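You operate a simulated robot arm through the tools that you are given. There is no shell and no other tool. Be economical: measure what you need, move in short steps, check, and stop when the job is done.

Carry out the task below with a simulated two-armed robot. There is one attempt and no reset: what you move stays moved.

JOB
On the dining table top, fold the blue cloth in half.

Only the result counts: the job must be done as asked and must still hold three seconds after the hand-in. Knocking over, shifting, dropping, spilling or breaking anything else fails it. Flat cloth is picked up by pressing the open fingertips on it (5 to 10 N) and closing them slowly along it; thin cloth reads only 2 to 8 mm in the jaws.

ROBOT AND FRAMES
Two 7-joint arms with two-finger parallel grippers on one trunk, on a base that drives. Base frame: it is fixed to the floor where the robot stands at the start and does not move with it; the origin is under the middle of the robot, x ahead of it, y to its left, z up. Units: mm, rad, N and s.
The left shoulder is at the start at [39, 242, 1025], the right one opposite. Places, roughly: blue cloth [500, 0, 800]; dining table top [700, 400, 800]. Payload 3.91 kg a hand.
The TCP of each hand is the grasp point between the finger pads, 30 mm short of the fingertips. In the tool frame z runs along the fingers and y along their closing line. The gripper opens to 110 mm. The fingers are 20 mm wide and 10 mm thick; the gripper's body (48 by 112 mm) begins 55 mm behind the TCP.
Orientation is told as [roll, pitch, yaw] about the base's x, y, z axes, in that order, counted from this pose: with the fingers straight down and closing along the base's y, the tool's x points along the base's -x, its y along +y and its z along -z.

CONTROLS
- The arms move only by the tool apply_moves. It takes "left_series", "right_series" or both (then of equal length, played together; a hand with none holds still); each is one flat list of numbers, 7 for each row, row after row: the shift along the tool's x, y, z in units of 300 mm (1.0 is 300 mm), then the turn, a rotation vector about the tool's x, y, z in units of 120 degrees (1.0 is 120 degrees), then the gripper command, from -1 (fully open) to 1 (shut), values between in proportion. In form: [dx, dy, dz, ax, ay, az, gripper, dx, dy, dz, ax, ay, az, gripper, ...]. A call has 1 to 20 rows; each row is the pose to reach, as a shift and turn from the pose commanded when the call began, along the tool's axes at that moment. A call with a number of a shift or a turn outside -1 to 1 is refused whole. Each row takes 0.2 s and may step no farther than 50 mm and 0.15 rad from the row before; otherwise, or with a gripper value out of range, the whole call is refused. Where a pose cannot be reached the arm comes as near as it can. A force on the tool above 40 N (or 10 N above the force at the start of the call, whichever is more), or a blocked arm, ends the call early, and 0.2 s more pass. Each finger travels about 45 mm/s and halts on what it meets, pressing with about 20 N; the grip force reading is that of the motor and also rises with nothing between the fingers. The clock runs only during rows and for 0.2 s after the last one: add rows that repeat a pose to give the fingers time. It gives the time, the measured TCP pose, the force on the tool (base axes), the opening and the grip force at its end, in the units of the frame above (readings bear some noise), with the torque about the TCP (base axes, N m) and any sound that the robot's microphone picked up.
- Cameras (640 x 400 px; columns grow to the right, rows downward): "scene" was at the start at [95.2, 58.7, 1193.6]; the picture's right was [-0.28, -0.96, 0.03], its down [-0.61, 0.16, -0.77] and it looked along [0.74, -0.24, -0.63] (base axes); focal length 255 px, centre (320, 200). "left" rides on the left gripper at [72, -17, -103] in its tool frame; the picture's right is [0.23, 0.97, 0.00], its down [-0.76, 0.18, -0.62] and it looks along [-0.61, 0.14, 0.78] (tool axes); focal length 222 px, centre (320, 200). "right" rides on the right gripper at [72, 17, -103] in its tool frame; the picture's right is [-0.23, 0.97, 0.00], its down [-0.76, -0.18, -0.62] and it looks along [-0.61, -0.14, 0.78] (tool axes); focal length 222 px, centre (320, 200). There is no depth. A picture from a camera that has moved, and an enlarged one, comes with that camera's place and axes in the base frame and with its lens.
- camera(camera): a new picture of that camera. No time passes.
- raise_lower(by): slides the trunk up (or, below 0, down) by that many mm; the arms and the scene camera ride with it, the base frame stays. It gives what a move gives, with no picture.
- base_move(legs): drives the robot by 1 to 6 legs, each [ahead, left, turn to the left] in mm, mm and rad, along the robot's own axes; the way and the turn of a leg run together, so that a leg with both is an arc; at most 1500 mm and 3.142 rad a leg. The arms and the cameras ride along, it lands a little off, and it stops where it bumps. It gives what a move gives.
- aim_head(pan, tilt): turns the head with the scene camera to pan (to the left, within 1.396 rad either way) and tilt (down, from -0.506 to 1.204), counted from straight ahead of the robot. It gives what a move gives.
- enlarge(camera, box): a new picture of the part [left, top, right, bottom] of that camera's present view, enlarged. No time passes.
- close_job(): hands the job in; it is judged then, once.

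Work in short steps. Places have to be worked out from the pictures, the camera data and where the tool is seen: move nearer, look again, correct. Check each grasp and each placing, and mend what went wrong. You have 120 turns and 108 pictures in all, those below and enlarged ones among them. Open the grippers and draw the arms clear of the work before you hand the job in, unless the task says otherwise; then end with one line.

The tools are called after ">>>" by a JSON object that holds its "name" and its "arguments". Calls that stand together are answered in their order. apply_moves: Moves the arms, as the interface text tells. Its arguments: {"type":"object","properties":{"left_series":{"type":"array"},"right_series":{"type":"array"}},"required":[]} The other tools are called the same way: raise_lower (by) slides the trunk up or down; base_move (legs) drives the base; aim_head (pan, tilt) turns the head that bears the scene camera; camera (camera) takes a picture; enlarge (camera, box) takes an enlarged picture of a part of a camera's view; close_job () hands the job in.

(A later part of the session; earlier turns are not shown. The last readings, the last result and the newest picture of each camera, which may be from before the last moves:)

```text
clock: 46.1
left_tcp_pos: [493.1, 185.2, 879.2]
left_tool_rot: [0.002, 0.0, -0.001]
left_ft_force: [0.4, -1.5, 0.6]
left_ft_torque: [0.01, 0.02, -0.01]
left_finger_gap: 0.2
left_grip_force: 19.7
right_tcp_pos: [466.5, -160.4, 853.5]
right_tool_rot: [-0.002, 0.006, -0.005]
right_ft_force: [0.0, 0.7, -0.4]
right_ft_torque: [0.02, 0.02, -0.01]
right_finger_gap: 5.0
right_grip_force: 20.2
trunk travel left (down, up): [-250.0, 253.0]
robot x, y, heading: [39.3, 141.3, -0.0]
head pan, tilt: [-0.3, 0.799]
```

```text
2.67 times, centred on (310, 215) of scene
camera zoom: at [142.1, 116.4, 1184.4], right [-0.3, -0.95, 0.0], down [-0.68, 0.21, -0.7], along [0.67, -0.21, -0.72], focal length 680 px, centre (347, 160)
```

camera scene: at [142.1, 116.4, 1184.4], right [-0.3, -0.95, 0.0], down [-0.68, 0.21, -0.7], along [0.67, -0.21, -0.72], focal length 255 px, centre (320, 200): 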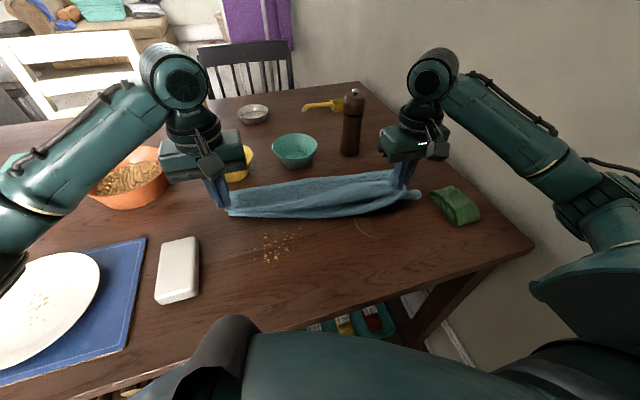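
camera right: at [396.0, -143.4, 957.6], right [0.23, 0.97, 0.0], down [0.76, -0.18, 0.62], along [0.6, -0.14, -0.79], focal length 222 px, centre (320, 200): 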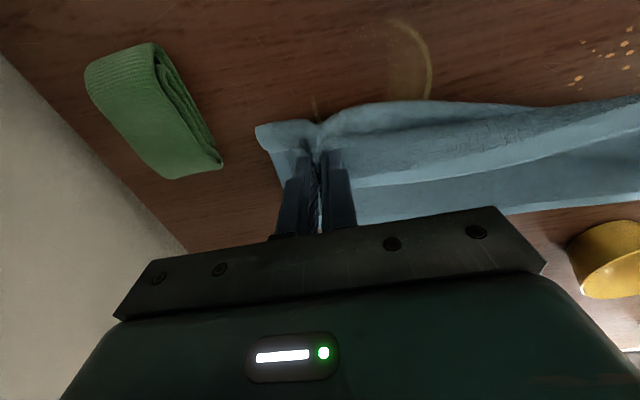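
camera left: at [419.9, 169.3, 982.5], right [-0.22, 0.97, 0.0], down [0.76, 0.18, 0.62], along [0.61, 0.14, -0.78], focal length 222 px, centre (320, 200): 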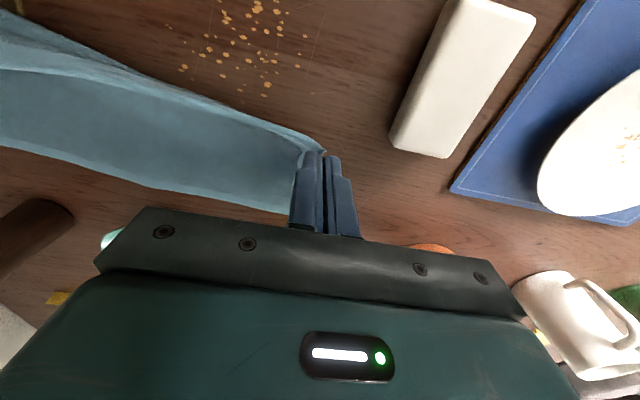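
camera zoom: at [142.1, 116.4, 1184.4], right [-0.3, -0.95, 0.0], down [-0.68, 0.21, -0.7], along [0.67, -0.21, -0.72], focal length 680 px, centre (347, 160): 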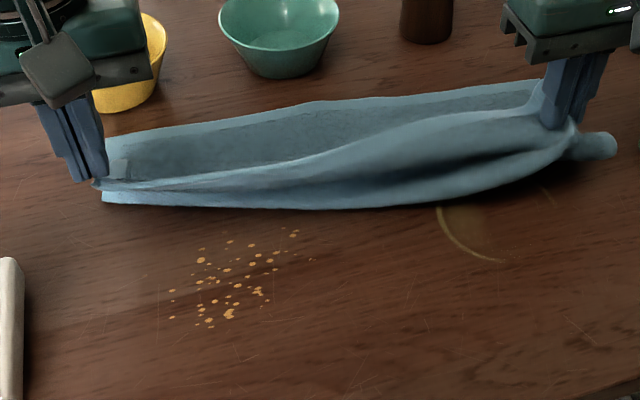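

The left hand still holds the corner by its tip. The bottom layer's far edge is at about (629,188) to (589,-228). I re-lay the top inside the arc with slack this time, stopping just above the bottom layer.

>>> {"name": "apply_moves", "arguments": {"left_series": [-0.05, 0, 0, 0, 0, 0, 1, -0.09, 0.003, 0.003, 0, 0, 0, 1, -0.14, 0.005, 0.018, 0, 0, 0, 1, -0.19, 0.007, 0.037, 0, 0, 0, 1, -0.235, 0.008, 0.063, 0, 0, 0, 1, -0.273, 0.01, 0.09, 0, 0, 0, 1, -0.31, 0.012, 0.12, 0, 0, 0, 1, -0.34, 0.013, 0.153, 0, 0, 0, 1, -0.383, 0.017, 0.213, 0, 0, 0, 1, -0.397, 0.017, 0.255, 0, 0, 0, 1, -0.397, 0.017, 0.255, 0, 0, 0, 1], "right_series": [-0.04, -0.003, 0.005, 0, 0, 0, 1, -0.077, -0.007, 0.01, 0, 0, 0, 1, -0.12, -0.01, 0.025, 0, 0, 0, 1, -0.16, -0.013, 0.043, 0, 0, 0, 1, -0.19, -0.017, 0.065, 0, 0, 0, 1, -0.22, -0.02, 0.087, 0, 0, 0, 1, -0.24, -0.022, 0.11, 0, 0, 0, 1, -0.263, -0.023, 0.133, 0, 0, 0, 1, -0.29, -0.027, 0.177, 0, 0, 0, 1, -0.303, -0.027, 0.2, 0, 0, 0, 1, -0.303, -0.027, 0.2, 0, 0, 0, 1]}}

>>> {"name": "camera", "arguments": {"camera": "left"}}

>>> {"name": "camera", "arguments": {"camera": "right"}}

>>> {"name": "enlarge", "arguments": {"camera": "scene", "box": [190, 100, 430, 250]}}

```text
clock: 48.5
left_tcp_pos: [612.7, 189.9, 803.1]
left_tool_rot: [-0.001, -0.001, -0.002]
left_ft_force: [-1.5, -2.6, 0.6]
left_ft_torque: [-0.11, 0.03, 0.04]
left_finger_gap: 0.7
left_grip_force: 19.9
right_tcp_pos: [558.4, -167.8, 791.9]
right_tool_rot: [-0.003, 0.005, -0.003]
right_ft_force: [-0.5, 3.4, 0.5]
right_ft_torque: [0.09, 0.01, 0.02]
right_finger_gap: 4.9
right_grip_force: 20.0
trunk travel left (down, up): [-250.0, 253.0]
robot x, y, heading: [38.2, 140.7, 0.0]
head pan, tilt: [-0.3, 0.799]
```

```text
39 pictures are left
camera left: at [538.6, 173.9, 906.2], right [-0.23, 0.97, 0.0], down [0.76, 0.18, 0.62], along [0.61, 0.14, -0.78], focal length 222 px, centre (320, 200)
```

left: 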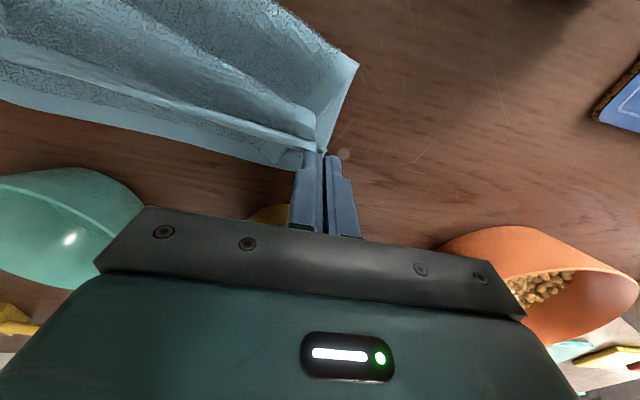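

```text
38 pictures are left
camera right: at [487.1, -151.3, 896.9], right [0.23, 0.97, 0.0], down [0.76, -0.18, 0.62], along [0.6, -0.14, -0.78], focal length 222 px, centre (320, 200)
```

right: 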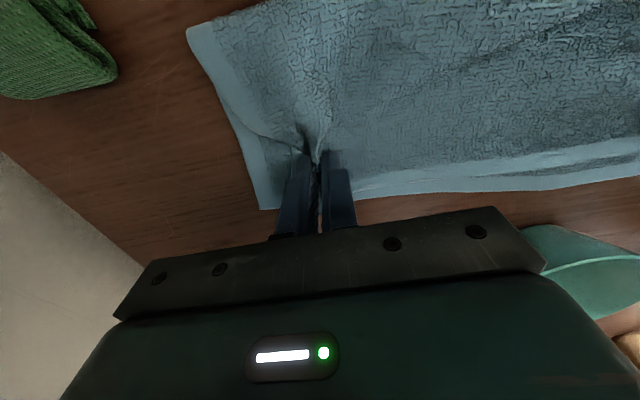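

```text
2.67 times, centred on (310, 175) of scene
camera zoom: at [142.0, 116.4, 1184.4], right [-0.3, -0.95, 0.0], down [-0.68, 0.21, -0.7], along [0.67, -0.21, -0.72], focal length 680 px, centre (347, 267)
```

zoom: 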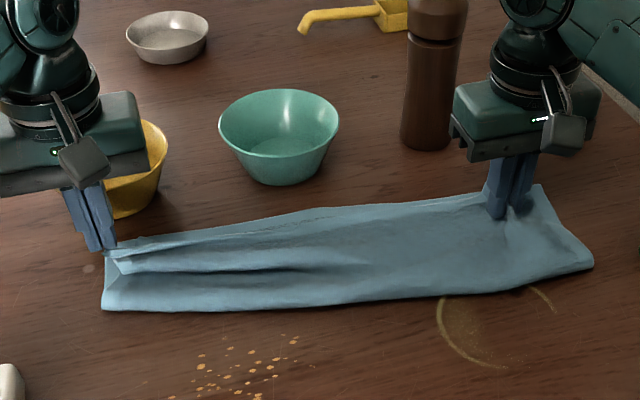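

The right side lies well now. On the left the fold line is still too far forward (x≈551 against about 497 wanted), leaving excess in the top layer. I lift both hands back to a nearly taut upright position so the bottom re-lays.

>>> {"name": "apply_moves", "arguments": {"left_series": [0.017, 0, -0.05, 0, 0, 0, 1, 0.067, 0, -0.117, 0, 0, 0, 1, 0.133, 0, -0.183, 0, 0, 0, 1, 0.2, 0, -0.24, 0, 0, 0, 1, 0.267, -0.003, -0.293, 0, 0, 0, 1, 0.333, -0.003, -0.333, 0, 0, 0, 1, 0.39, -0.006, -0.363, 0, 0, 0, 1, 0.39, -0.006, -0.363, 0, 0, 0, 1], "right_series": [0.013, 0, -0.04, 0, 0, 0, 1, 0.047, 0, -0.093, 0, 0, 0, 1, 0.093, 0.003, -0.15, 0, 0, 0, 1, 0.15, 0.003, -0.2, 0, 0, 0, 1, 0.207, 0.003, -0.247, 0, 0, 0, 1, 0.267, 0.006, -0.28, 0, 0, 0, 1, 0.313, 0.006, -0.303, 0, 0, 0, 1, 0.313, 0.006, -0.303, 0, 0, 0, 1]}}

>>> {"name": "camera", "arguments": {"camera": "left"}}

>>> {"name": "enlarge", "arguments": {"camera": "scene", "box": [190, 100, 430, 250]}}

```text
clock: 50.3
left_tcp_pos: [495.7, 188.6, 912.6]
left_tool_rot: [0.0, 0.0, 0.0]
left_ft_force: [-0.4, -1.1, -0.3]
left_ft_torque: [-0.03, -0.02, 0.03]
left_finger_gap: 0.4
left_grip_force: 20.2
right_tcp_pos: [464.9, -165.5, 883.9]
right_tool_rot: [-0.003, 0.006, -0.003]
right_ft_force: [0.4, 0.9, -0.1]
right_ft_torque: [0.04, 0.02, -0.02]
right_finger_gap: 4.8
right_grip_force: 20.1
trunk travel left (down, up): [-250.0, 253.0]
robot x, y, heading: [35.9, 139.7, -0.001]
head pan, tilt: [-0.3, 0.799]
```

```text
36 pictures are left
camera left: at [422.2, 172.6, 1015.0], right [-0.23, 0.97, 0.0], down [0.76, 0.18, 0.62], along [0.61, 0.14, -0.78], focal length 222 px, centre (320, 200)
```

left: 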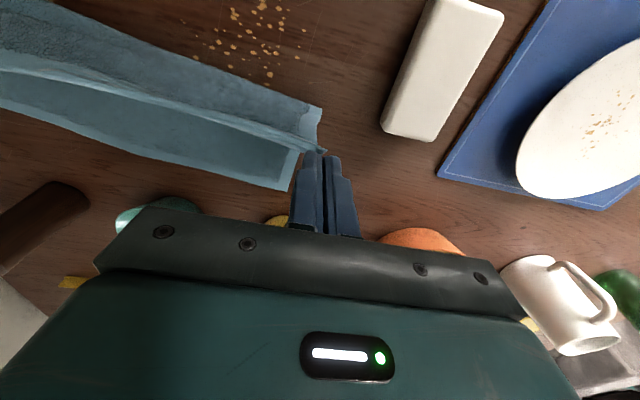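

```text
2.67 times, centred on (310, 175) of scene
camera zoom: at [142.0, 116.4, 1184.4], right [-0.3, -0.95, 0.0], down [-0.68, 0.21, -0.7], along [0.67, -0.21, -0.72], focal length 680 px, centre (347, 267)
```

zoom: 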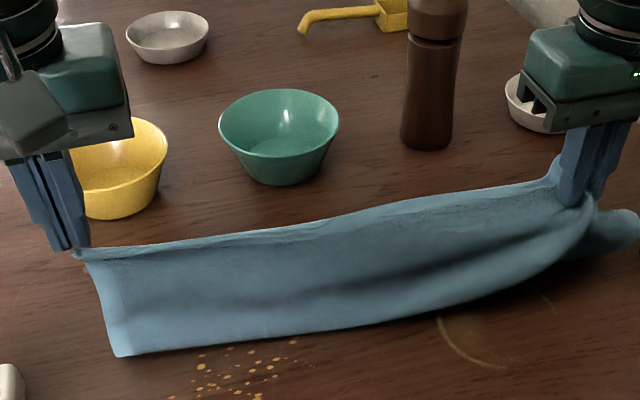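

Now the left fold is at x≈495 with the bottom corner at (617,178), an even half. I lay it down again inside the arc, aiming the left hand at (609,183) and the right at (556,-170).

>>> {"name": "apply_moves", "arguments": {"left_series": [-0.05, -0.002, 0.02, 0, 0, 0, 1, -0.097, -0.003, 0.047, 0, 0, 0, 1, -0.14, -0.005, 0.08, 0, 0, 0, 1, -0.187, -0.007, 0.113, 0, 0, 0, 1, -0.225, -0.01, 0.15, 0, 0, 0, 1, -0.263, -0.012, 0.187, 0, 0, 0, 1, -0.293, -0.015, 0.225, 0, 0, 0, 1, -0.323, -0.018, 0.263, 0, 0, 0, 1, -0.34, -0.02, 0.297, 0, 0, 0, 1, -0.357, -0.02, 0.33, 0, 0, 0, 1, -0.377, -0.02, 0.385, 0, 0, 0, 1, -0.377, -0.02, 0.385, 0, 0, 0, 1], "right_series": [-0.033, -0.002, 0.017, 0, 0, 0, 1, -0.067, -0.004, 0.037, 0, 0, 0, 1, -0.1, -0.006, 0.06, 0, 0, 0, 1, -0.133, -0.008, 0.087, 0, 0, 0, 1, -0.16, -0.01, 0.113, 0, 0, 0, 1, -0.19, -0.012, 0.14, 0, 0, 0, 1, -0.215, -0.014, 0.17, 0, 0, 0, 1, -0.24, -0.015, 0.197, 0, 0, 0, 1, -0.26, -0.016, 0.225, 0, 0, 0, 1, -0.277, -0.017, 0.253, 0, 0, 0, 1, -0.303, -0.017, 0.303, 0, 0, 0, 1, -0.303, -0.017, 0.303, 0, 0, 0, 1]}}

>>> {"name": "camera", "arguments": {"camera": "left"}}

>>> {"name": "camera", "arguments": {"camera": "right"}}

>>> {"name": "enlarge", "arguments": {"camera": "scene", "box": [190, 100, 430, 250]}}

```text
clock: 52.9
left_tcp_pos: [607.6, 182.0, 796.9]
left_tool_rot: [-0.002, -0.002, -0.001]
left_ft_force: [0.1, -0.7, 0.5]
left_ft_torque: [-0.02, 0.03, 0.02]
left_finger_gap: 0.7
left_grip_force: 20.1
right_tcp_pos: [555.6, -171.7, 792.8]
right_tool_rot: [-0.001, 0.007, -0.002]
right_ft_force: [-0.3, 2.5, 0.3]
right_ft_torque: [0.05, -0.01, -0.04]
right_finger_gap: 4.8
right_grip_force: 20.2
trunk travel left (down, up): [-250.0, 253.0]
robot x, y, heading: [38.1, 141.6, 0.004]
head pan, tilt: [-0.3, 0.799]
```

```text
34 pictures are left
camera left: at [535.6, 166.1, 899.3], right [-0.23, 0.97, 0.0], down [0.76, 0.18, 0.62], along [0.61, 0.14, -0.78], focal length 222 px, centre (320, 200)
```

left: 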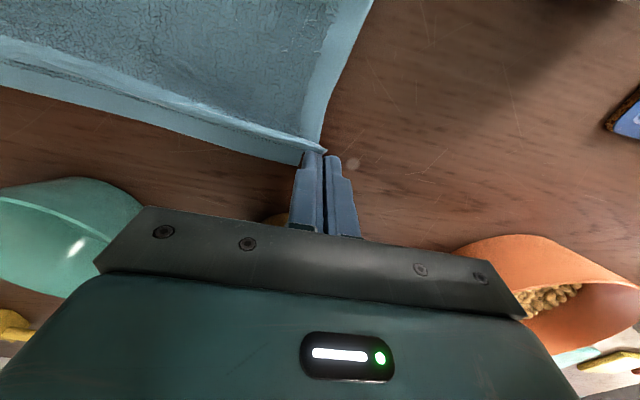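

```text
33 pictures are left
camera right: at [484.0, -155.1, 896.6], right [0.23, 0.97, 0.0], down [0.76, -0.18, 0.62], along [0.6, -0.14, -0.78], focal length 222 px, centre (320, 200)
```

right: 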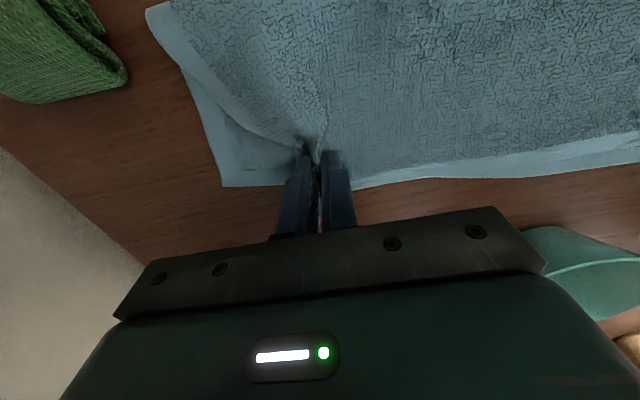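

```text
2.67 times, centred on (310, 175) of scene
camera zoom: at [142.0, 116.4, 1184.4], right [-0.3, -0.95, 0.0], down [-0.68, 0.21, -0.7], along [0.67, -0.21, -0.72], focal length 680 px, centre (347, 267)
```

zoom: 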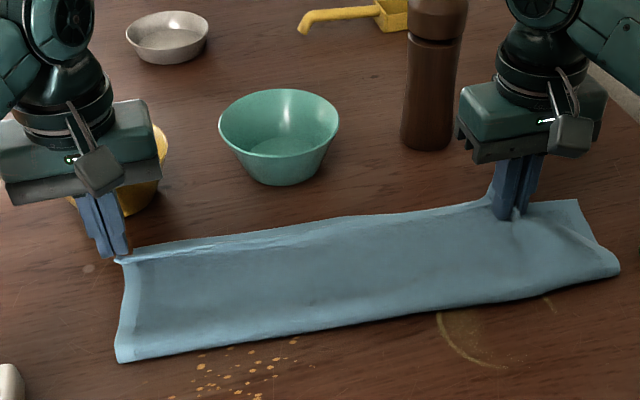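

Nearly ideal. I lower both to light contact, nudging the left 8 mm forward and the right 6 mm outward.

>>> {"name": "apply_moves", "arguments": {"left_series": [-0.015, 0, 0.01, 0, 0, 0, 1, -0.027, 0, 0.02, 0, 0, 0, 1, -0.027, 0, 0.03, 0, 0, 0, 1, -0.027, 0, 0.03, 0, 0, 0, 1], "right_series": [-0.005, -0.01, 0.005, 0, 0, 0, 1, -0.01, -0.02, 0.01, 0, 0, 0, 1, -0.01, -0.02, 0.02, 0, 0, 0, 1, -0.01, -0.02, 0.02, 0, 0, 0, 1]}}

```text
clock: 53.9
left_tcp_pos: [616.1, 181.8, 787.6]
left_tool_rot: [-0.002, -0.001, -0.001]
left_ft_force: [-1.0, -4.4, 0.9]
left_ft_torque: [-0.14, 0.02, 0.04]
left_finger_gap: 0.7
left_grip_force: 19.5
right_tcp_pos: [557.3, -176.5, 788.5]
right_tool_rot: [-0.003, 0.002, -0.004]
right_ft_force: [0.8, 5.8, 8.7]
right_ft_torque: [0.18, 0.02, -0.03]
right_finger_gap: 4.8
right_grip_force: 20.4
trunk travel left (down, up): [-250.0, 253.0]
robot x, y, heading: [36.4, 143.4, -0.003]
head pan, tilt: [-0.3, 0.799]
```

I open the right jaws slowly while pressing to spread the gathered cloth, open the left slightly, then lift both.

>>> {"name": "apply_moves", "arguments": {"left_series": [0, 0, 0, 0, 0, 0, 0.95, 0, 0, 0, 0, 0, 0, 0.9, 0, 0, 0, 0, 0, 0, 0.85, 0, 0, 0, 0, 0, 0, 0.8, 0, 0, 0, 0, 0, 0, 0.75, 0, 0, -0.02, 0, 0, 0, 0.75, 0, 0, -0.08, 0, 0, 0, 0.75, 0, 0, -0.16, 0, 0, 0, 0.75, 0, 0, -0.25, 0, 0, 0, 0.75, 0.05, 0, -0.35, 0, 0, 0, 0.75, 0.15, 0, -0.45, 0, 0, 0, 0.75], "right_series": [0, 0, 0, 0, 0, 0, 0.85, 0, 0, 0, 0, 0, 0, 0.7, 0, 0, 0, 0, 0, 0, 0.55, 0, 0, 0, 0, 0, 0, 0.4, 0, 0, 0, 0, 0, 0, 0.25, 0, 0, 0, 0, 0, 0, 0.2, 0, 0, -0.03, 0, 0, 0, 0.2, 0, 0, -0.1, 0, 0, 0, 0.2, 0, 0, -0.2, 0, 0, 0, 0.2, 0.05, 0, -0.3, 0, 0, 0, 0.2, 0.15, 0, -0.4, 0, 0, 0, 0.2]}}

>>> {"name": "camera", "arguments": {"camera": "left"}}

>>> {"name": "camera", "arguments": {"camera": "right"}}

>>> {"name": "enlarge", "arguments": {"camera": "scene", "box": [190, 100, 430, 250]}}

```text
clock: 56.3
left_tcp_pos: [569.1, 182.5, 922.1]
left_tool_rot: [0.0, 0.001, 0.0]
left_ft_force: [0.2, 0.3, 0.8]
left_ft_torque: [0.02, 0.03, 0.03]
left_finger_gap: 14.1
left_grip_force: 0.0
right_tcp_pos: [513.8, -176.9, 908.0]
right_tool_rot: [-0.001, 0.006, -0.003]
right_ft_force: [0.9, -0.1, -0.6]
right_ft_torque: [0.0, 0.0, 0.01]
right_finger_gap: 44.4
right_grip_force: 0.0
trunk travel left (down, up): [-250.0, 253.0]
robot x, y, heading: [34.5, 138.4, -0.002]
head pan, tilt: [-0.3, 0.799]
```

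```text
31 pictures are left
camera left: at [496.5, 166.0, 1025.4], right [-0.23, 0.97, 0.0], down [0.76, 0.18, 0.62], along [0.61, 0.14, -0.78], focal length 222 px, centre (320, 200)
```

left: 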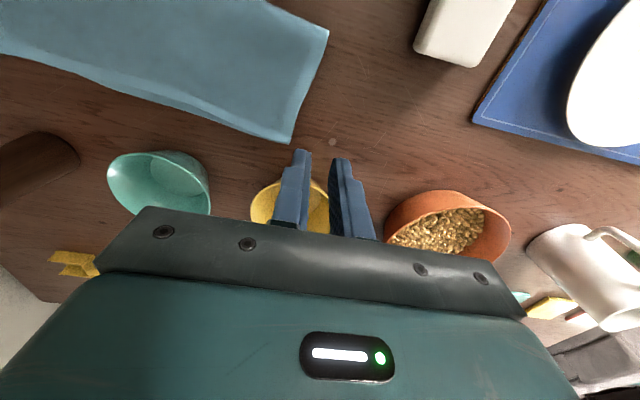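

```text
30 pictures are left
camera right: at [442.6, -160.0, 1012.1], right [0.23, 0.97, 0.0], down [0.76, -0.18, 0.62], along [0.6, -0.15, -0.79], focal length 222 px, centre (320, 200)
```

right: 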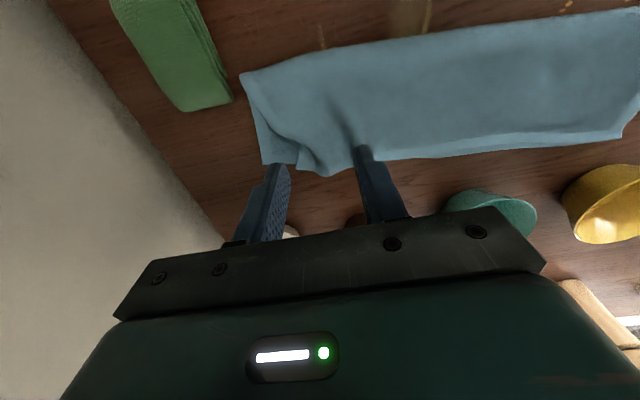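

```text
2.67 times, centred on (310, 175) of scene
camera zoom: at [141.5, 116.4, 1184.4], right [-0.3, -0.95, 0.0], down [-0.68, 0.21, -0.7], along [0.67, -0.21, -0.72], focal length 680 px, centre (347, 267)
```

zoom: 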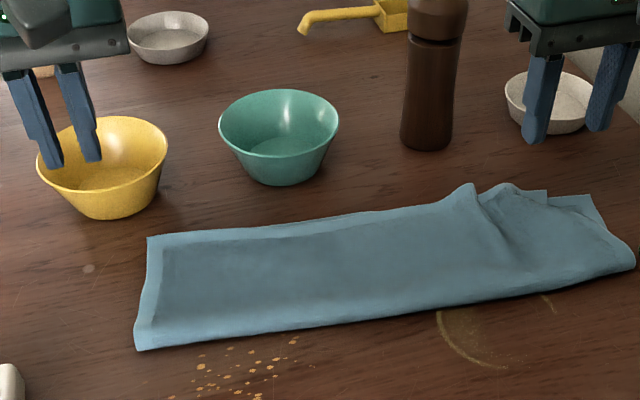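

The left half is aligned beautifully. The right has a small pleat and its top corner sits inward, so I zoom in there.

>>> {"name": "enlarge", "arguments": {"camera": "right", "box": [220, 40, 480, 202]}}

>>> {"name": "enlarge", "arguments": {"camera": "scene", "box": [340, 150, 440, 212]}}

```text
2.46 times, centred on (350, 121) of right
camera zoom: at [442.6, -160.0, 1012.1], right [0.23, 0.97, 0.0], down [0.76, -0.18, 0.62], along [0.6, -0.15, -0.79], focal length 547 px, centre (246, 394)
```

zoom: 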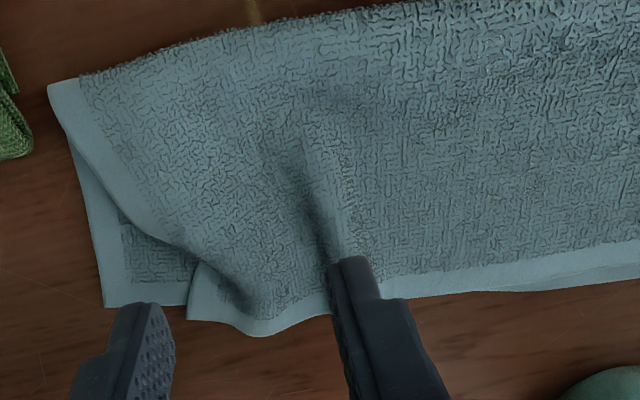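

```text
6.40 times, centred on (390, 181) of scene
camera zoom: at [141.5, 116.4, 1184.4], right [-0.3, -0.95, 0.0], down [-0.68, 0.21, -0.7], along [0.67, -0.21, -0.72], focal length 1631 px, centre (-128, 322)
```

zoom: 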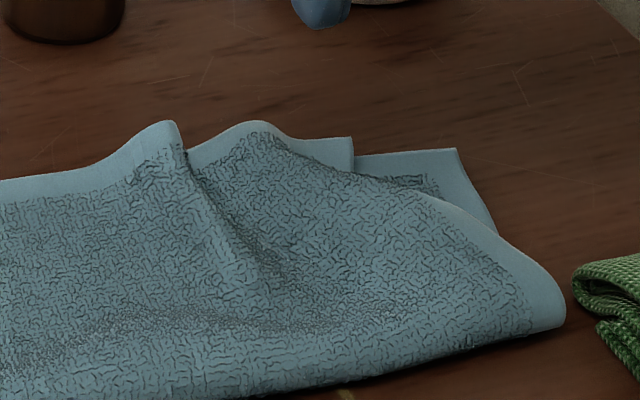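

The right top corner sits about 40 mm inward, with the excess in a pleat whose hem overhangs the bottom edge at about (594,-196). I'll pinch that overhang (top layer only) and pull it outward. First I hover above it.

>>> {"name": "apply_moves", "arguments": {"right_series": [-0.08, -0.02, 0.07, 0, 0, 0, 0.27, -0.16, -0.05, 0.15, 0, 0, 0, 0.27, -0.243, -0.077, 0.23, 0, 0, 0, 0.27, -0.243, -0.077, 0.31, 0, 0, 0, 0.27, -0.243, -0.077, 0.36, 0, 0, 0, 0.27, -0.243, -0.077, 0.36, 0, 0, 0, 0.27]}}

>>> {"name": "camera", "arguments": {"camera": "right"}}

```text
clock: 57.7
left_tcp_pos: [571.0, 182.0, 922.0]
left_tool_rot: [-0.002, 0.001, 0.0]
left_ft_force: [0.1, -0.4, -0.2]
left_ft_torque: [0.01, 0.0, 0.01]
left_finger_gap: 13.7
left_grip_force: 0.1
right_tcp_pos: [584.7, -198.9, 798.7]
right_tool_rot: [0.0, 0.004, -0.004]
right_ft_force: [0.4, 0.2, 0.3]
right_ft_torque: [0.01, -0.05, 0.0]
right_finger_gap: 40.0
right_grip_force: 0.1
trunk travel left (down, up): [-250.0, 253.0]
robot x, y, heading: [36.7, 141.7, -0.009]
head pan, tilt: [-0.3, 0.799]
```

```text
26 pictures are left
camera right: at [514.5, -183.3, 902.4], right [0.23, 0.97, 0.0], down [0.76, -0.18, 0.62], along [0.6, -0.14, -0.78], focal length 222 px, centre (320, 200)
```

right: 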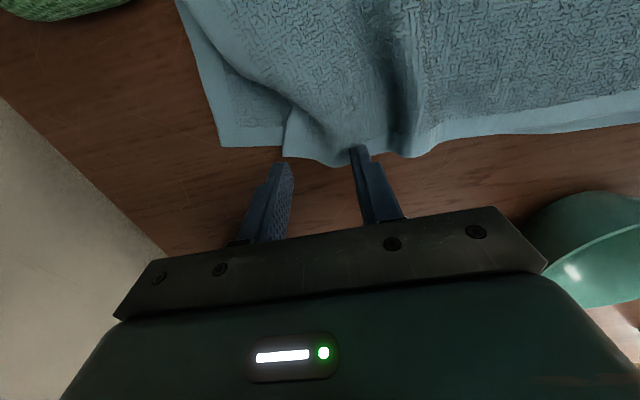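

I shift slightly (+y 11, -x 5) and press down.

>>> {"name": "apply_moves", "arguments": {"right_series": [0.01, 0.02, 0.01, 0, 0, 0, 0.27, 0.017, 0.037, 0.03, 0, 0, 0, 0.27, 0.017, 0.037, 0.045, 0, 0, 0, 0.27, 0.017, 0.037, 0.045, 0, 0, 0, 0.27]}}

>>> {"name": "enlarge", "arguments": {"camera": "right", "box": [200, 80, 440, 230]}}

```text
clock: 58.7
left_tcp_pos: [569.1, 183.4, 923.4]
left_tool_rot: [-0.002, -0.001, -0.002]
left_ft_force: [-0.8, -0.2, -0.3]
left_ft_torque: [-0.01, 0.0, 0.0]
left_finger_gap: 13.9
left_grip_force: 0.2
right_tcp_pos: [579.7, -189.7, 785.1]
right_tool_rot: [-0.002, 0.004, -0.004]
right_ft_force: [-0.7, -0.8, 7.7]
right_ft_torque: [0.09, 0.12, 0.06]
right_finger_gap: 39.9
right_grip_force: 0.0
trunk travel left (down, up): [-250.0, 253.0]
robot x, y, heading: [35.2, 137.0, -0.002]
head pan, tilt: [-0.3, 0.799]
```

```text
2.67 times, centred on (320, 155) of right
camera zoom: at [509.0, -172.7, 890.6], right [0.23, 0.97, 0.0], down [0.76, -0.18, 0.62], along [0.6, -0.15, -0.78], focal length 592 px, centre (320, 320)
```

zoom: 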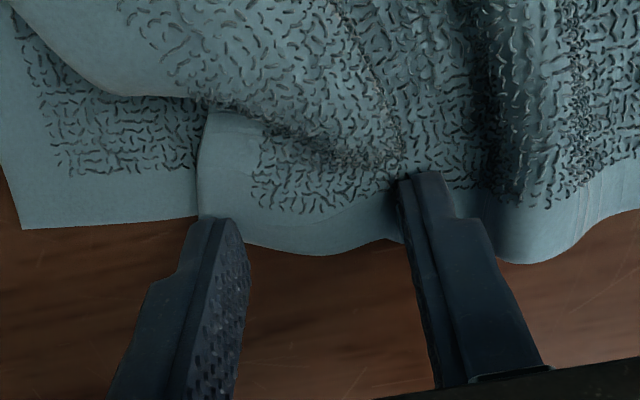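

The fingers are at the very hem. I raise slightly, shift 5 mm back, press again and close.

>>> {"name": "apply_moves", "arguments": {"right_series": [0, 0, -0.03, 0, 0, 0, 0.27, 0.018, 0.01, -0.03, 0, 0, 0, 0.27, 0.018, 0.01, -0.01, 0, 0, 0, 0.27, 0.018, 0.01, 0.0, 0, 0, 0, 0.27, 0.018, 0.01, 0.0, 0, 0, 0, 0.32, 0.018, 0.01, 0, 0, 0, 0, 0.38, 0.018, 0.01, 0, 0, 0, 0, 0.44, 0.018, 0.01, 0, 0, 0, 0, 0.5, 0.018, 0.01, 0, 0, 0, 0, 0.56, 0.018, 0.01, 0, 0, 0, 0, 0.62, 0.018, 0.01, 0, 0, 0, 0, 0.68, 0.018, 0.01, 0, 0, 0, 0, 0.74, 0.018, 0.01, 0, 0, 0, 0, 0.8, 0.018, 0.01, 0, 0, 0, 0, 0.86, 0.018, 0.01, 0, 0, 0, 0, 0.92, 0.018, 0.01, 0, 0, 0, 0, 1, 0.018, 0.01, 0, 0, 0, 0, 1, 0.018, 0.01, 0, 0, 0, 0, 1]}}

>>> {"name": "enlarge", "arguments": {"camera": "right", "box": [200, 80, 440, 230]}}

```text
clock: 62.5
left_tcp_pos: [568.8, 182.4, 923.3]
left_tool_rot: [-0.005, 0.0, -0.001]
left_ft_force: [0.4, 0.0, 0.7]
left_ft_torque: [-0.01, -0.04, -0.01]
left_finger_gap: 13.5
left_grip_force: 0.0
right_tcp_pos: [573.7, -185.5, 784.8]
right_tool_rot: [-0.004, 0.002, -0.004]
right_ft_force: [-0.5, -1.8, 11.7]
right_ft_torque: [-0.02, 0.09, 0.03]
right_finger_gap: 8.0
right_grip_force: 20.2
trunk travel left (down, up): [-250.0, 253.0]
robot x, y, heading: [39.7, 144.1, -0.004]
head pan, tilt: [-0.3, 0.799]
```

```text
2.67 times, centred on (320, 155) of right
camera zoom: at [503.3, -169.6, 889.8], right [0.23, 0.97, 0.0], down [0.76, -0.18, 0.62], along [0.6, -0.15, -0.78], focal length 592 px, centre (320, 320)
```

zoom: 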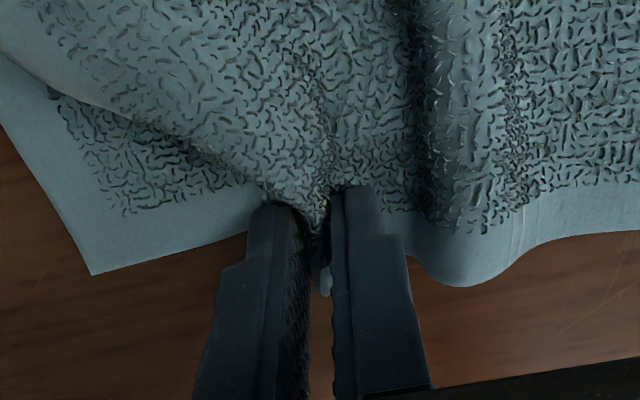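

It grips 8 mm, possibly with some of the bottom layer. I lift 25 mm and check.

>>> {"name": "apply_moves", "arguments": {"right_series": [0, 0, -0.03, 0, 0, 0, 1, 0, 0, -0.06, 0, 0, 0, 1, 0, 0, -0.083, 0, 0, 0, 1, 0, 0, -0.083, 0, 0, 0, 1]}}

>>> {"name": "camera", "arguments": {"camera": "right"}}

>>> {"name": "enlarge", "arguments": {"camera": "scene", "box": [320, 140, 440, 215]}}

```text
clock: 63.5
left_tcp_pos: [571.9, 182.2, 922.5]
left_tool_rot: [0.0, 0.002, -0.002]
left_ft_force: [-0.6, -0.1, 0.3]
left_ft_torque: [-0.01, 0.0, 0.05]
left_finger_gap: 13.8
left_grip_force: 0.0
right_tcp_pos: [575.0, -185.4, 809.2]
right_tool_rot: [-0.002, 0.005, -0.004]
right_ft_force: [0.0, 0.1, 0.6]
right_ft_torque: [0.0, 0.0, 0.02]
right_finger_gap: 7.5
right_grip_force: 19.8
trunk travel left (down, up): [-250.0, 253.0]
robot x, y, heading: [36.7, 138.0, -0.003]
head pan, tilt: [-0.3, 0.799]
```

```text
23 pictures are left
camera right: at [504.0, -169.7, 914.5], right [0.23, 0.97, 0.0], down [0.76, -0.18, 0.62], along [0.6, -0.15, -0.79], focal length 222 px, centre (320, 200)
```

right: 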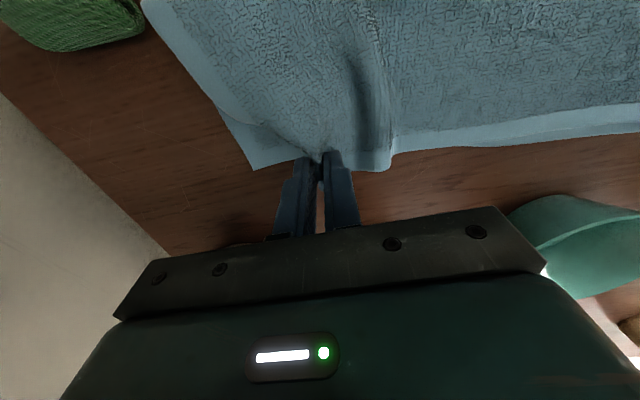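

```text
5.33 times, centred on (380, 178) of scene
camera zoom: at [142.0, 116.4, 1184.4], right [-0.3, -0.95, 0.0], down [-0.68, 0.21, -0.7], along [0.67, -0.21, -0.72], focal length 1359 px, centre (0, 320)
```

zoom: 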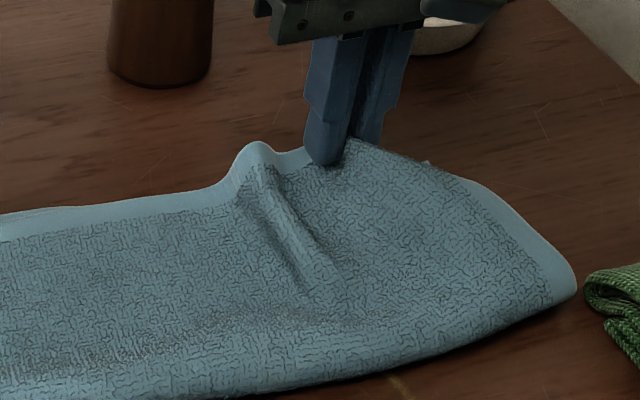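

The bottom corner moved with it, so both layers were probably pinched. I set it back down, open and raise to look.

>>> {"name": "apply_moves", "arguments": {"right_series": [0, -0.01, 0.03, 0, 0, 0, 1, 0, -0.02, 0.06, 0, 0, 0, 1, 0, -0.02, 0.075, 0, 0, 0, 1, 0, -0.02, 0.075, 0, 0, 0, 0.85, 0, -0.02, 0.075, 0, 0, 0, 0.7, 0, -0.02, 0.075, 0, 0, 0, 0.55, 0, -0.02, 0.075, 0, 0, 0, 0.4, 0, -0.02, 0.075, 0, 0, 0, 0.3, 0, -0.02, 0.02, 0, 0, 0, 0.3, 0, -0.02, -0.08, 0, 0, 0, 0.3, 0.1, -0.02, -0.15, 0, 0, 0, 0.3, 0.1, -0.02, -0.15, 0, 0, 0, 0.3]}}

>>> {"name": "camera", "arguments": {"camera": "right"}}

>>> {"name": "enlarge", "arguments": {"camera": "scene", "box": [320, 140, 440, 215]}}

```text
clock: 66.1
left_tcp_pos: [569.9, 182.8, 921.8]
left_tool_rot: [0.001, 0.002, 0.0]
left_ft_force: [0.5, 0.7, -0.3]
left_ft_torque: [-0.06, 0.02, -0.02]
left_finger_gap: 13.9
left_grip_force: 0.0
right_tcp_pos: [545.2, -192.8, 855.0]
right_tool_rot: [-0.002, 0.006, -0.003]
right_ft_force: [0.1, 0.4, -0.1]
right_ft_torque: [0.01, 0.0, 0.0]
right_finger_gap: 38.4
right_grip_force: 0.0
trunk travel left (down, up): [-250.0, 253.0]
robot x, y, heading: [37.1, 138.4, -0.006]
head pan, tilt: [-0.3, 0.799]
```

```text
21 pictures are left
camera right: at [474.6, -175.9, 959.8], right [0.23, 0.97, 0.0], down [0.76, -0.18, 0.62], along [0.6, -0.15, -0.79], focal length 222 px, centre (320, 200)
```

right: 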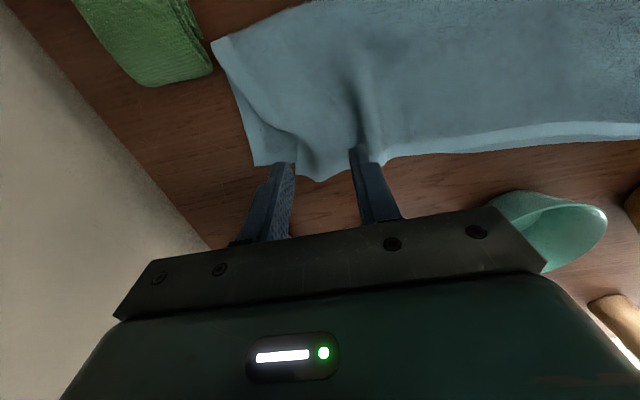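

```text
5.33 times, centred on (380, 178) of scene
camera zoom: at [142.0, 116.3, 1184.4], right [-0.3, -0.95, 0.0], down [-0.68, 0.21, -0.7], along [0.67, -0.21, -0.72], focal length 1359 px, centre (0, 320)
```

zoom: 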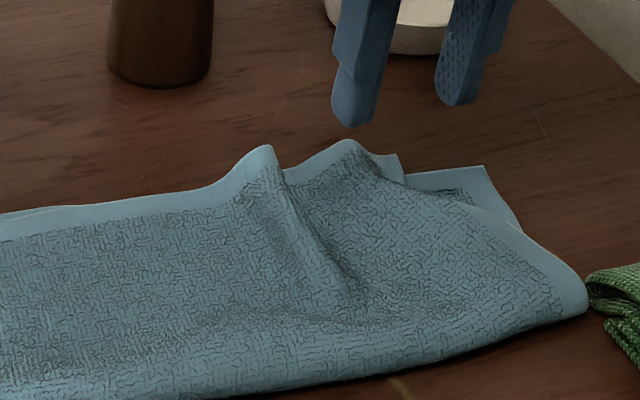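

Same state as before, with a top-hem overhang of about 13 mm beyond the bottom edge. I go back to x≈582, where only the top layer lies under the fingers, and press.

>>> {"name": "apply_moves", "arguments": {"right_series": [-0.06, -0.005, 0.02, 0, 0, 0, 0.3, -0.125, -0.013, 0.06, 0, 0, 0, 0.3, -0.125, -0.013, 0.14, 0, 0, 0, 0.3, -0.125, -0.013, 0.2, 0, 0, 0, 0.3, -0.125, -0.013, 0.231, 0, 0, 0, 0.3, -0.125, -0.013, 0.231, 0, 0, 0, 0.3]}}

>>> {"name": "enlarge", "arguments": {"camera": "right", "box": [200, 80, 440, 230]}}

```text
clock: 67.5
left_tcp_pos: [570.0, 182.1, 923.3]
left_tool_rot: [-0.001, -0.001, -0.004]
left_ft_force: [0.2, -0.1, 0.0]
left_ft_torque: [0.01, -0.01, -0.02]
left_finger_gap: 13.7
left_grip_force: 0.0
right_tcp_pos: [582.6, -196.7, 784.6]
right_tool_rot: [0.0, 0.003, -0.005]
right_ft_force: [-1.0, -0.5, 6.1]
right_ft_torque: [-0.01, 0.07, 0.01]
right_finger_gap: 38.8
right_grip_force: 0.1
trunk travel left (down, up): [-250.0, 253.0]
robot x, y, heading: [33.8, 140.1, -0.006]
head pan, tilt: [-0.3, 0.799]
```

```text
2.67 times, centred on (320, 155) of right
camera zoom: at [510.7, -179.9, 890.0], right [0.23, 0.97, 0.0], down [0.76, -0.18, 0.62], along [0.6, -0.15, -0.78], focal length 592 px, centre (320, 320)
```

zoom: 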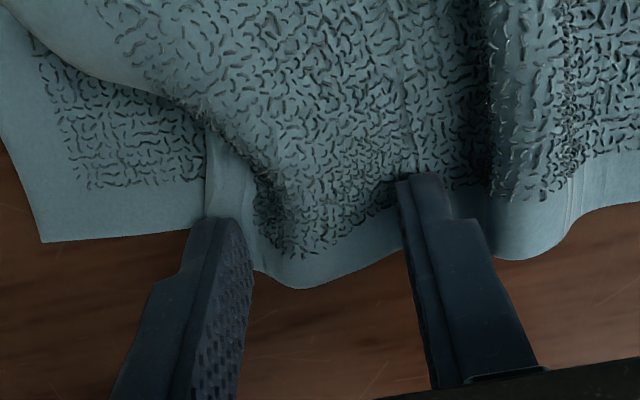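

The top hem protrudes about 20 mm between the fingers. I move 7 mm further out to be clear of the bottom layer, press and close.

>>> {"name": "apply_moves", "arguments": {"right_series": [0, 0, -0.03, 0, 0, 0, 0.3, -0.023, 0, -0.03, 0, 0, 0, 0.3, -0.023, 0, -0.01, 0, 0, 0, 0.3, -0.023, 0, 0.0, 0, 0, 0, 0.3, -0.023, 0, 0.0, 0, 0, 0, 0.35, -0.023, 0, 0, 0, 0, 0, 0.4, -0.023, 0, 0, 0, 0, 0, 0.46, -0.023, 0, 0, 0, 0, 0, 0.52, -0.023, 0, 0, 0, 0, 0, 0.58, -0.023, 0, 0, 0, 0, 0, 0.64, -0.023, 0, 0, 0, 0, 0, 0.7, -0.023, 0, 0, 0, 0, 0, 0.76, -0.023, 0, 0, 0, 0, 0, 0.82, -0.023, 0, 0, 0, 0, 0, 0.88, -0.023, 0, 0, 0, 0, 0, 0.94, -0.023, 0, 0, 0, 0, 0, 1, -0.023, 0, 0, 0, 0, 0, 1, -0.023, 0, 0, 0, 0, 0, 1]}}

>>> {"name": "apply_moves", "arguments": {"right_series": [0, 0, -0.03, 0, 0, 0, 1, 0, 0, -0.06, 0, 0, 0, 1, 0.01, 0, -0.083, 0, 0, 0, 1, 0.01, 0, -0.083, 0, 0, 0, 1]}}

>>> {"name": "enlarge", "arguments": {"camera": "right", "box": [160, 40, 480, 240]}}

```text
clock: 71.3
left_tcp_pos: [570.1, 182.8, 921.7]
left_tool_rot: [0.001, -0.001, -0.002]
left_ft_force: [-0.3, -0.3, -0.1]
left_ft_torque: [-0.01, 0.01, -0.01]
left_finger_gap: 14.1
left_grip_force: 0.1
right_tcp_pos: [588.3, -196.1, 785.8]
right_tool_rot: [-0.002, 0.004, -0.003]
right_ft_force: [0.2, 0.3, 2.6]
right_ft_torque: [0.02, 0.03, 0.02]
right_finger_gap: 7.3
right_grip_force: 19.9
trunk travel left (down, up): [-250.0, 253.0]
robot x, y, heading: [37.9, 146.7, -0.004]
head pan, tilt: [-0.3, 0.799]
```

```text
clock: 72.3
left_tcp_pos: [570.9, 182.5, 922.8]
left_tool_rot: [0.0, 0.002, -0.003]
left_ft_force: [-0.9, -0.6, -1.3]
left_ft_torque: [0.01, 0.03, 0.01]
left_finger_gap: 13.6
left_grip_force: 0.0
right_tcp_pos: [586.3, -195.0, 809.9]
right_tool_rot: [-0.001, 0.006, -0.003]
right_ft_force: [-0.3, 0.4, 0.5]
right_ft_torque: [0.02, -0.02, 0.02]
right_finger_gap: 7.2
right_grip_force: 19.8
trunk travel left (down, up): [-250.0, 253.0]
robot x, y, heading: [36.8, 142.8, -0.001]
head pan, tilt: [-0.3, 0.799]
```

```text
2.00 times, centred on (320, 140) of right
camera zoom: at [515.1, -179.5, 915.0], right [0.23, 0.97, 0.0], down [0.76, -0.18, 0.62], along [0.6, -0.15, -0.78], focal length 444 px, centre (320, 320)
```

zoom: 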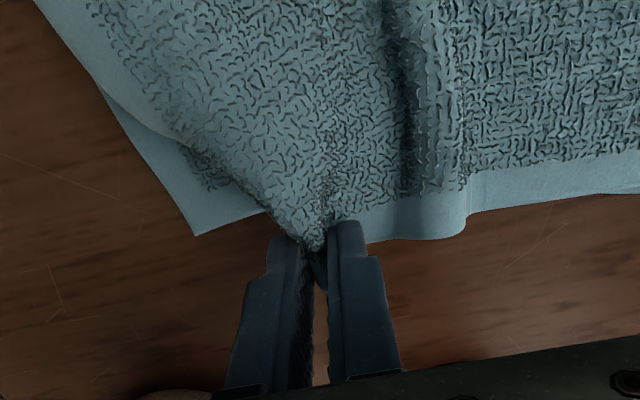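

The bottom layer appears to stay flat this time. I pull outward 38 mm and look.

>>> {"name": "apply_moves", "arguments": {"right_series": [0.005, -0.03, 0.01, 0, 0, 0, 1, 0.015, -0.065, 0.02, 0, 0, 0, 1, 0.025, -0.1, 0.03, 0, 0, 0, 1, 0.033, -0.127, 0.04, 0, 0, 0, 1, 0.033, -0.127, 0.04, 0, 0, 0, 1]}}

>>> {"name": "camera", "arguments": {"camera": "right"}}

>>> {"name": "enlarge", "arguments": {"camera": "scene", "box": [190, 120, 430, 270]}}

```text
clock: 73.5
left_tcp_pos: [570.8, 181.5, 920.7]
left_tool_rot: [0.0, -0.001, 0.0]
left_ft_force: [-0.1, 0.5, -0.3]
left_ft_torque: [0.01, 0.0, 0.01]
left_finger_gap: 13.4
left_grip_force: 0.0
right_tcp_pos: [576.4, -234.5, 799.0]
right_tool_rot: [-0.001, 0.005, -0.004]
right_ft_force: [0.7, 0.6, -0.3]
right_ft_torque: [0.01, -0.01, 0.01]
right_finger_gap: 7.1
right_grip_force: 19.6
trunk travel left (down, up): [-250.0, 253.0]
robot x, y, heading: [34.5, 138.7, -0.004]
head pan, tilt: [-0.3, 0.799]
```

```text
17 pictures are left
camera right: at [505.1, -217.8, 902.7], right [0.23, 0.97, 0.0], down [0.76, -0.18, 0.62], along [0.6, -0.14, -0.78], focal length 222 px, centre (320, 200)
```

right: 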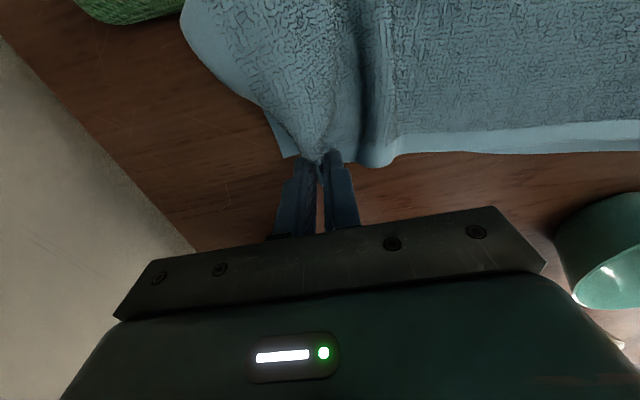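

```text
2.67 times, centred on (310, 195) of scene
camera zoom: at [142.0, 116.4, 1184.4], right [-0.3, -0.95, 0.0], down [-0.68, 0.21, -0.7], along [0.67, -0.21, -0.72], focal length 680 px, centre (347, 213)
```

zoom: 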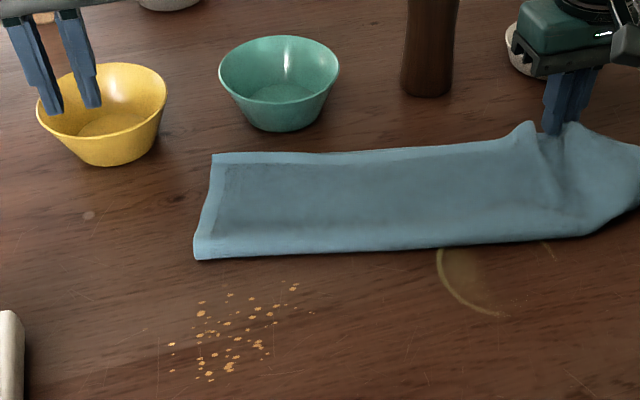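

The whole cloth slid about 50 mm right, since its friction is low. I'll anchor its left end by pinching both layers with the left hand, then stretch back left while the right holds the top corner. This removes the pleat and brings the cloth away from the green one. I move the left hand above the left end.

>>> {"name": "apply_moves", "arguments": {"left_series": [-0.01, -0.1, 0.07, 0, 0, 0, 0.5, -0.03, -0.2, 0.15, 0, 0, 0, 0.27, -0.05, -0.28, 0.23, 0, 0, 0, 0.27, -0.06, -0.307, 0.31, 0, 0, 0, 0.27, -0.06, -0.307, 0.38, 0, 0, 0, 0.27, -0.06, -0.307, 0.42, 0, 0, 0, 0.27, -0.06, -0.307, 0.42, 0, 0, 0, 0.27]}}

>>> {"name": "camera", "arguments": {"camera": "left"}}

```text
clock: 75.1
left_tcp_pos: [588.7, 90.6, 796.5]
left_tool_rot: [-0.001, -0.002, -0.004]
left_ft_force: [0.3, 0.1, -1.1]
left_ft_torque: [-0.01, 0.01, 0.0]
left_finger_gap: 40.2
left_grip_force: 0.0
right_tcp_pos: [576.2, -234.3, 798.4]
right_tool_rot: [-0.001, 0.005, -0.004]
right_ft_force: [-0.1, 0.0, 0.5]
right_ft_torque: [0.0, 0.01, 0.03]
right_finger_gap: 7.1
right_grip_force: 20.1
trunk travel left (down, up): [-250.0, 253.0]
robot x, y, heading: [38.1, 140.3, -0.003]
head pan, tilt: [-0.3, 0.799]
```

```text
15 pictures are left
camera left: at [515.9, 74.3, 898.9], right [-0.23, 0.97, 0.0], down [0.76, 0.18, 0.62], along [0.61, 0.14, -0.78], focal length 222 px, centre (320, 200)
```

left: 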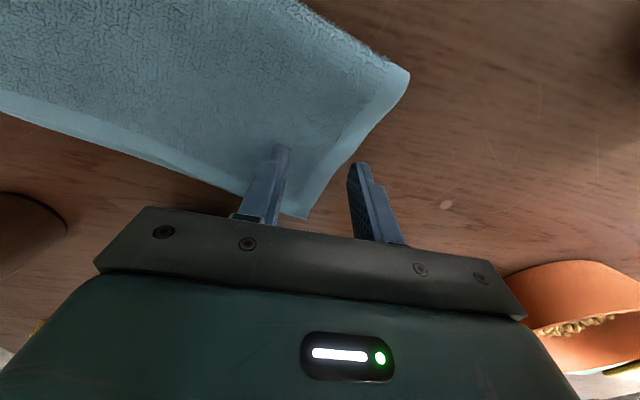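

The left end is a bit further right. I shift (-15,-20) and press down.

>>> {"name": "apply_moves", "arguments": {"left_series": [0.03, -0.04, 0, 0, 0, 0, 0.27, 0.05, -0.067, 0.01, 0, 0, 0, 0.27, 0.05, -0.067, 0.03, 0, 0, 0, 0.27, 0.05, -0.067, 0.043, 0, 0, 0, 0.27, 0.05, -0.067, 0.043, 0, 0, 0, 0.27]}}

```text
clock: 76.3
left_tcp_pos: [574.6, 70.6, 784.4]
left_tool_rot: [-0.001, -0.003, -0.002]
left_ft_force: [0.0, 2.4, 12.7]
left_ft_torque: [0.07, 0.01, 0.01]
left_finger_gap: 40.0
left_grip_force: 0.0
right_tcp_pos: [576.5, -233.1, 798.7]
right_tool_rot: [-0.002, 0.004, -0.003]
right_ft_force: [0.9, 0.3, -0.3]
right_ft_torque: [0.02, -0.01, 0.01]
right_finger_gap: 7.2
right_grip_force: 19.6
trunk travel left (down, up): [-250.0, 253.0]
robot x, y, heading: [36.2, 139.3, -0.011]
head pan, tilt: [-0.3, 0.799]
```

Pressing at 12.7 N, enough to gather both layers. I close the left jaws.

>>> {"name": "apply_moves", "arguments": {"left_series": [0, 0, 0, 0, 0, 0, 0.33, 0, 0, 0, 0, 0, 0, 0.39, 0, 0, 0, 0, 0, 0, 0.45, 0, 0, 0, 0, 0, 0, 0.51, 0, 0, 0, 0, 0, 0, 0.57, 0, 0, 0, 0, 0, 0, 0.63, 0, 0, 0, 0, 0, 0, 0.69, 0, 0, 0, 0, 0, 0, 0.75, 0, 0, 0, 0, 0, 0, 0.81, 0, 0, 0, 0, 0, 0, 0.87, 0, 0, 0, 0, 0, 0, 0.93, 0, 0, 0, 0, 0, 0, 1, 0, 0, 0, 0, 0, 0, 1, 0, 0, 0, 0, 0, 0, 1]}}

>>> {"name": "camera", "arguments": {"camera": "left"}}

```text
clock: 79.3
left_tcp_pos: [573.1, 70.4, 785.1]
left_tool_rot: [-0.002, -0.004, -0.002]
left_ft_force: [-1.7, -3.0, 22.0]
left_ft_torque: [-0.06, -0.06, -0.08]
left_finger_gap: 9.3
left_grip_force: 20.3
right_tcp_pos: [574.4, -233.8, 799.1]
right_tool_rot: [-0.001, 0.004, -0.004]
right_ft_force: [-0.6, 0.9, 0.2]
right_ft_torque: [0.02, 0.01, -0.02]
right_finger_gap: 7.3
right_grip_force: 20.6
trunk travel left (down, up): [-250.0, 253.0]
robot x, y, heading: [36.3, 141.4, -0.004]
head pan, tilt: [-0.3, 0.799]
```

```text
14 pictures are left
camera left: at [500.0, 54.2, 888.2], right [-0.23, 0.97, 0.0], down [0.76, 0.18, 0.63], along [0.61, 0.14, -0.78], focal length 222 px, centre (320, 200)
```

left: 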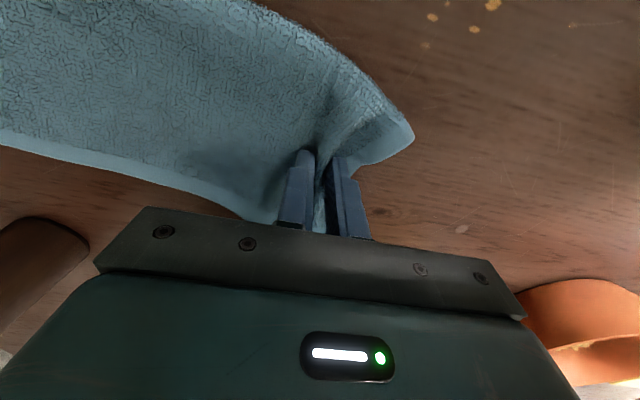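

Both layers are held (9.3 mm). I pull the left hand +y slowly by 40 mm while the right holds the top corner.

>>> {"name": "apply_moves", "arguments": {"left_series": [0, 0, -0.015, 0, 0, 0, 1, 0, 0.03, -0.02, 0, 0, 0, 1, 0, 0.06, -0.02, 0, 0, 0, 1, 0, 0.09, -0.02, 0, 0, 0, 1, 0, 0.113, -0.02, 0, 0, 0, 1, 0, 0.133, -0.02, 0, 0, 0, 1, 0, 0.133, -0.02, 0, 0, 0, 1]}}

>>> {"name": "camera", "arguments": {"camera": "right"}}

>>> {"name": "enlarge", "arguments": {"camera": "scene", "box": [200, 100, 480, 275]}}

```text
clock: 80.9
left_tcp_pos: [573.5, 109.1, 788.7]
left_tool_rot: [-0.003, 0.0, -0.003]
left_ft_force: [-1.4, -17.2, 0.1]
left_ft_torque: [-0.61, 0.03, -0.18]
left_finger_gap: 10.0
left_grip_force: 20.2
right_tcp_pos: [576.2, -231.5, 798.4]
right_tool_rot: [0.001, 0.005, 0.001]
right_ft_force: [1.0, 16.9, -1.0]
right_ft_torque: [0.57, -0.01, -0.22]
right_finger_gap: 8.3
right_grip_force: 19.3
trunk travel left (down, up): [-250.0, 253.0]
robot x, y, heading: [37.9, 139.4, -0.006]
head pan, tilt: [-0.3, 0.799]
```

```text
13 pictures are left
camera right: at [505.2, -216.8, 902.7], right [0.23, 0.97, 0.0], down [0.76, -0.18, 0.62], along [0.6, -0.14, -0.79], focal length 222 px, centre (320, 200)
```

right: 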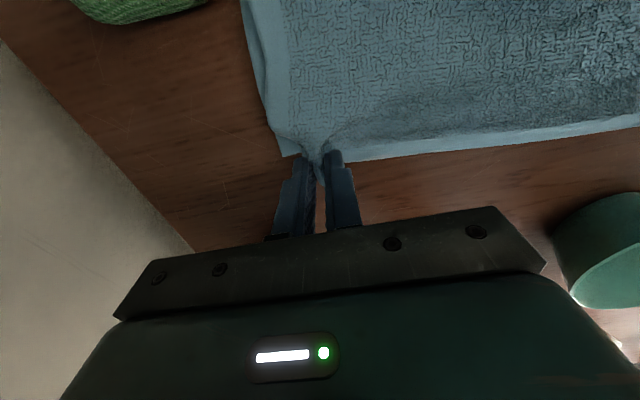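

```text
2.29 times, centred on (340, 188) of scene
camera zoom: at [142.0, 116.4, 1184.4], right [-0.3, -0.95, 0.0], down [-0.68, 0.21, -0.7], along [0.67, -0.21, -0.72], focal length 582 px, centre (274, 229)
```

zoom: 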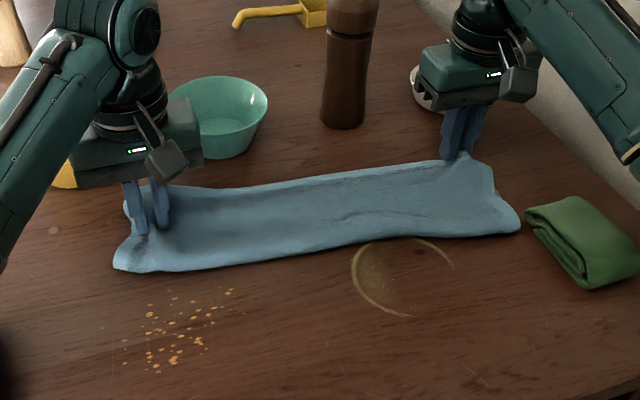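

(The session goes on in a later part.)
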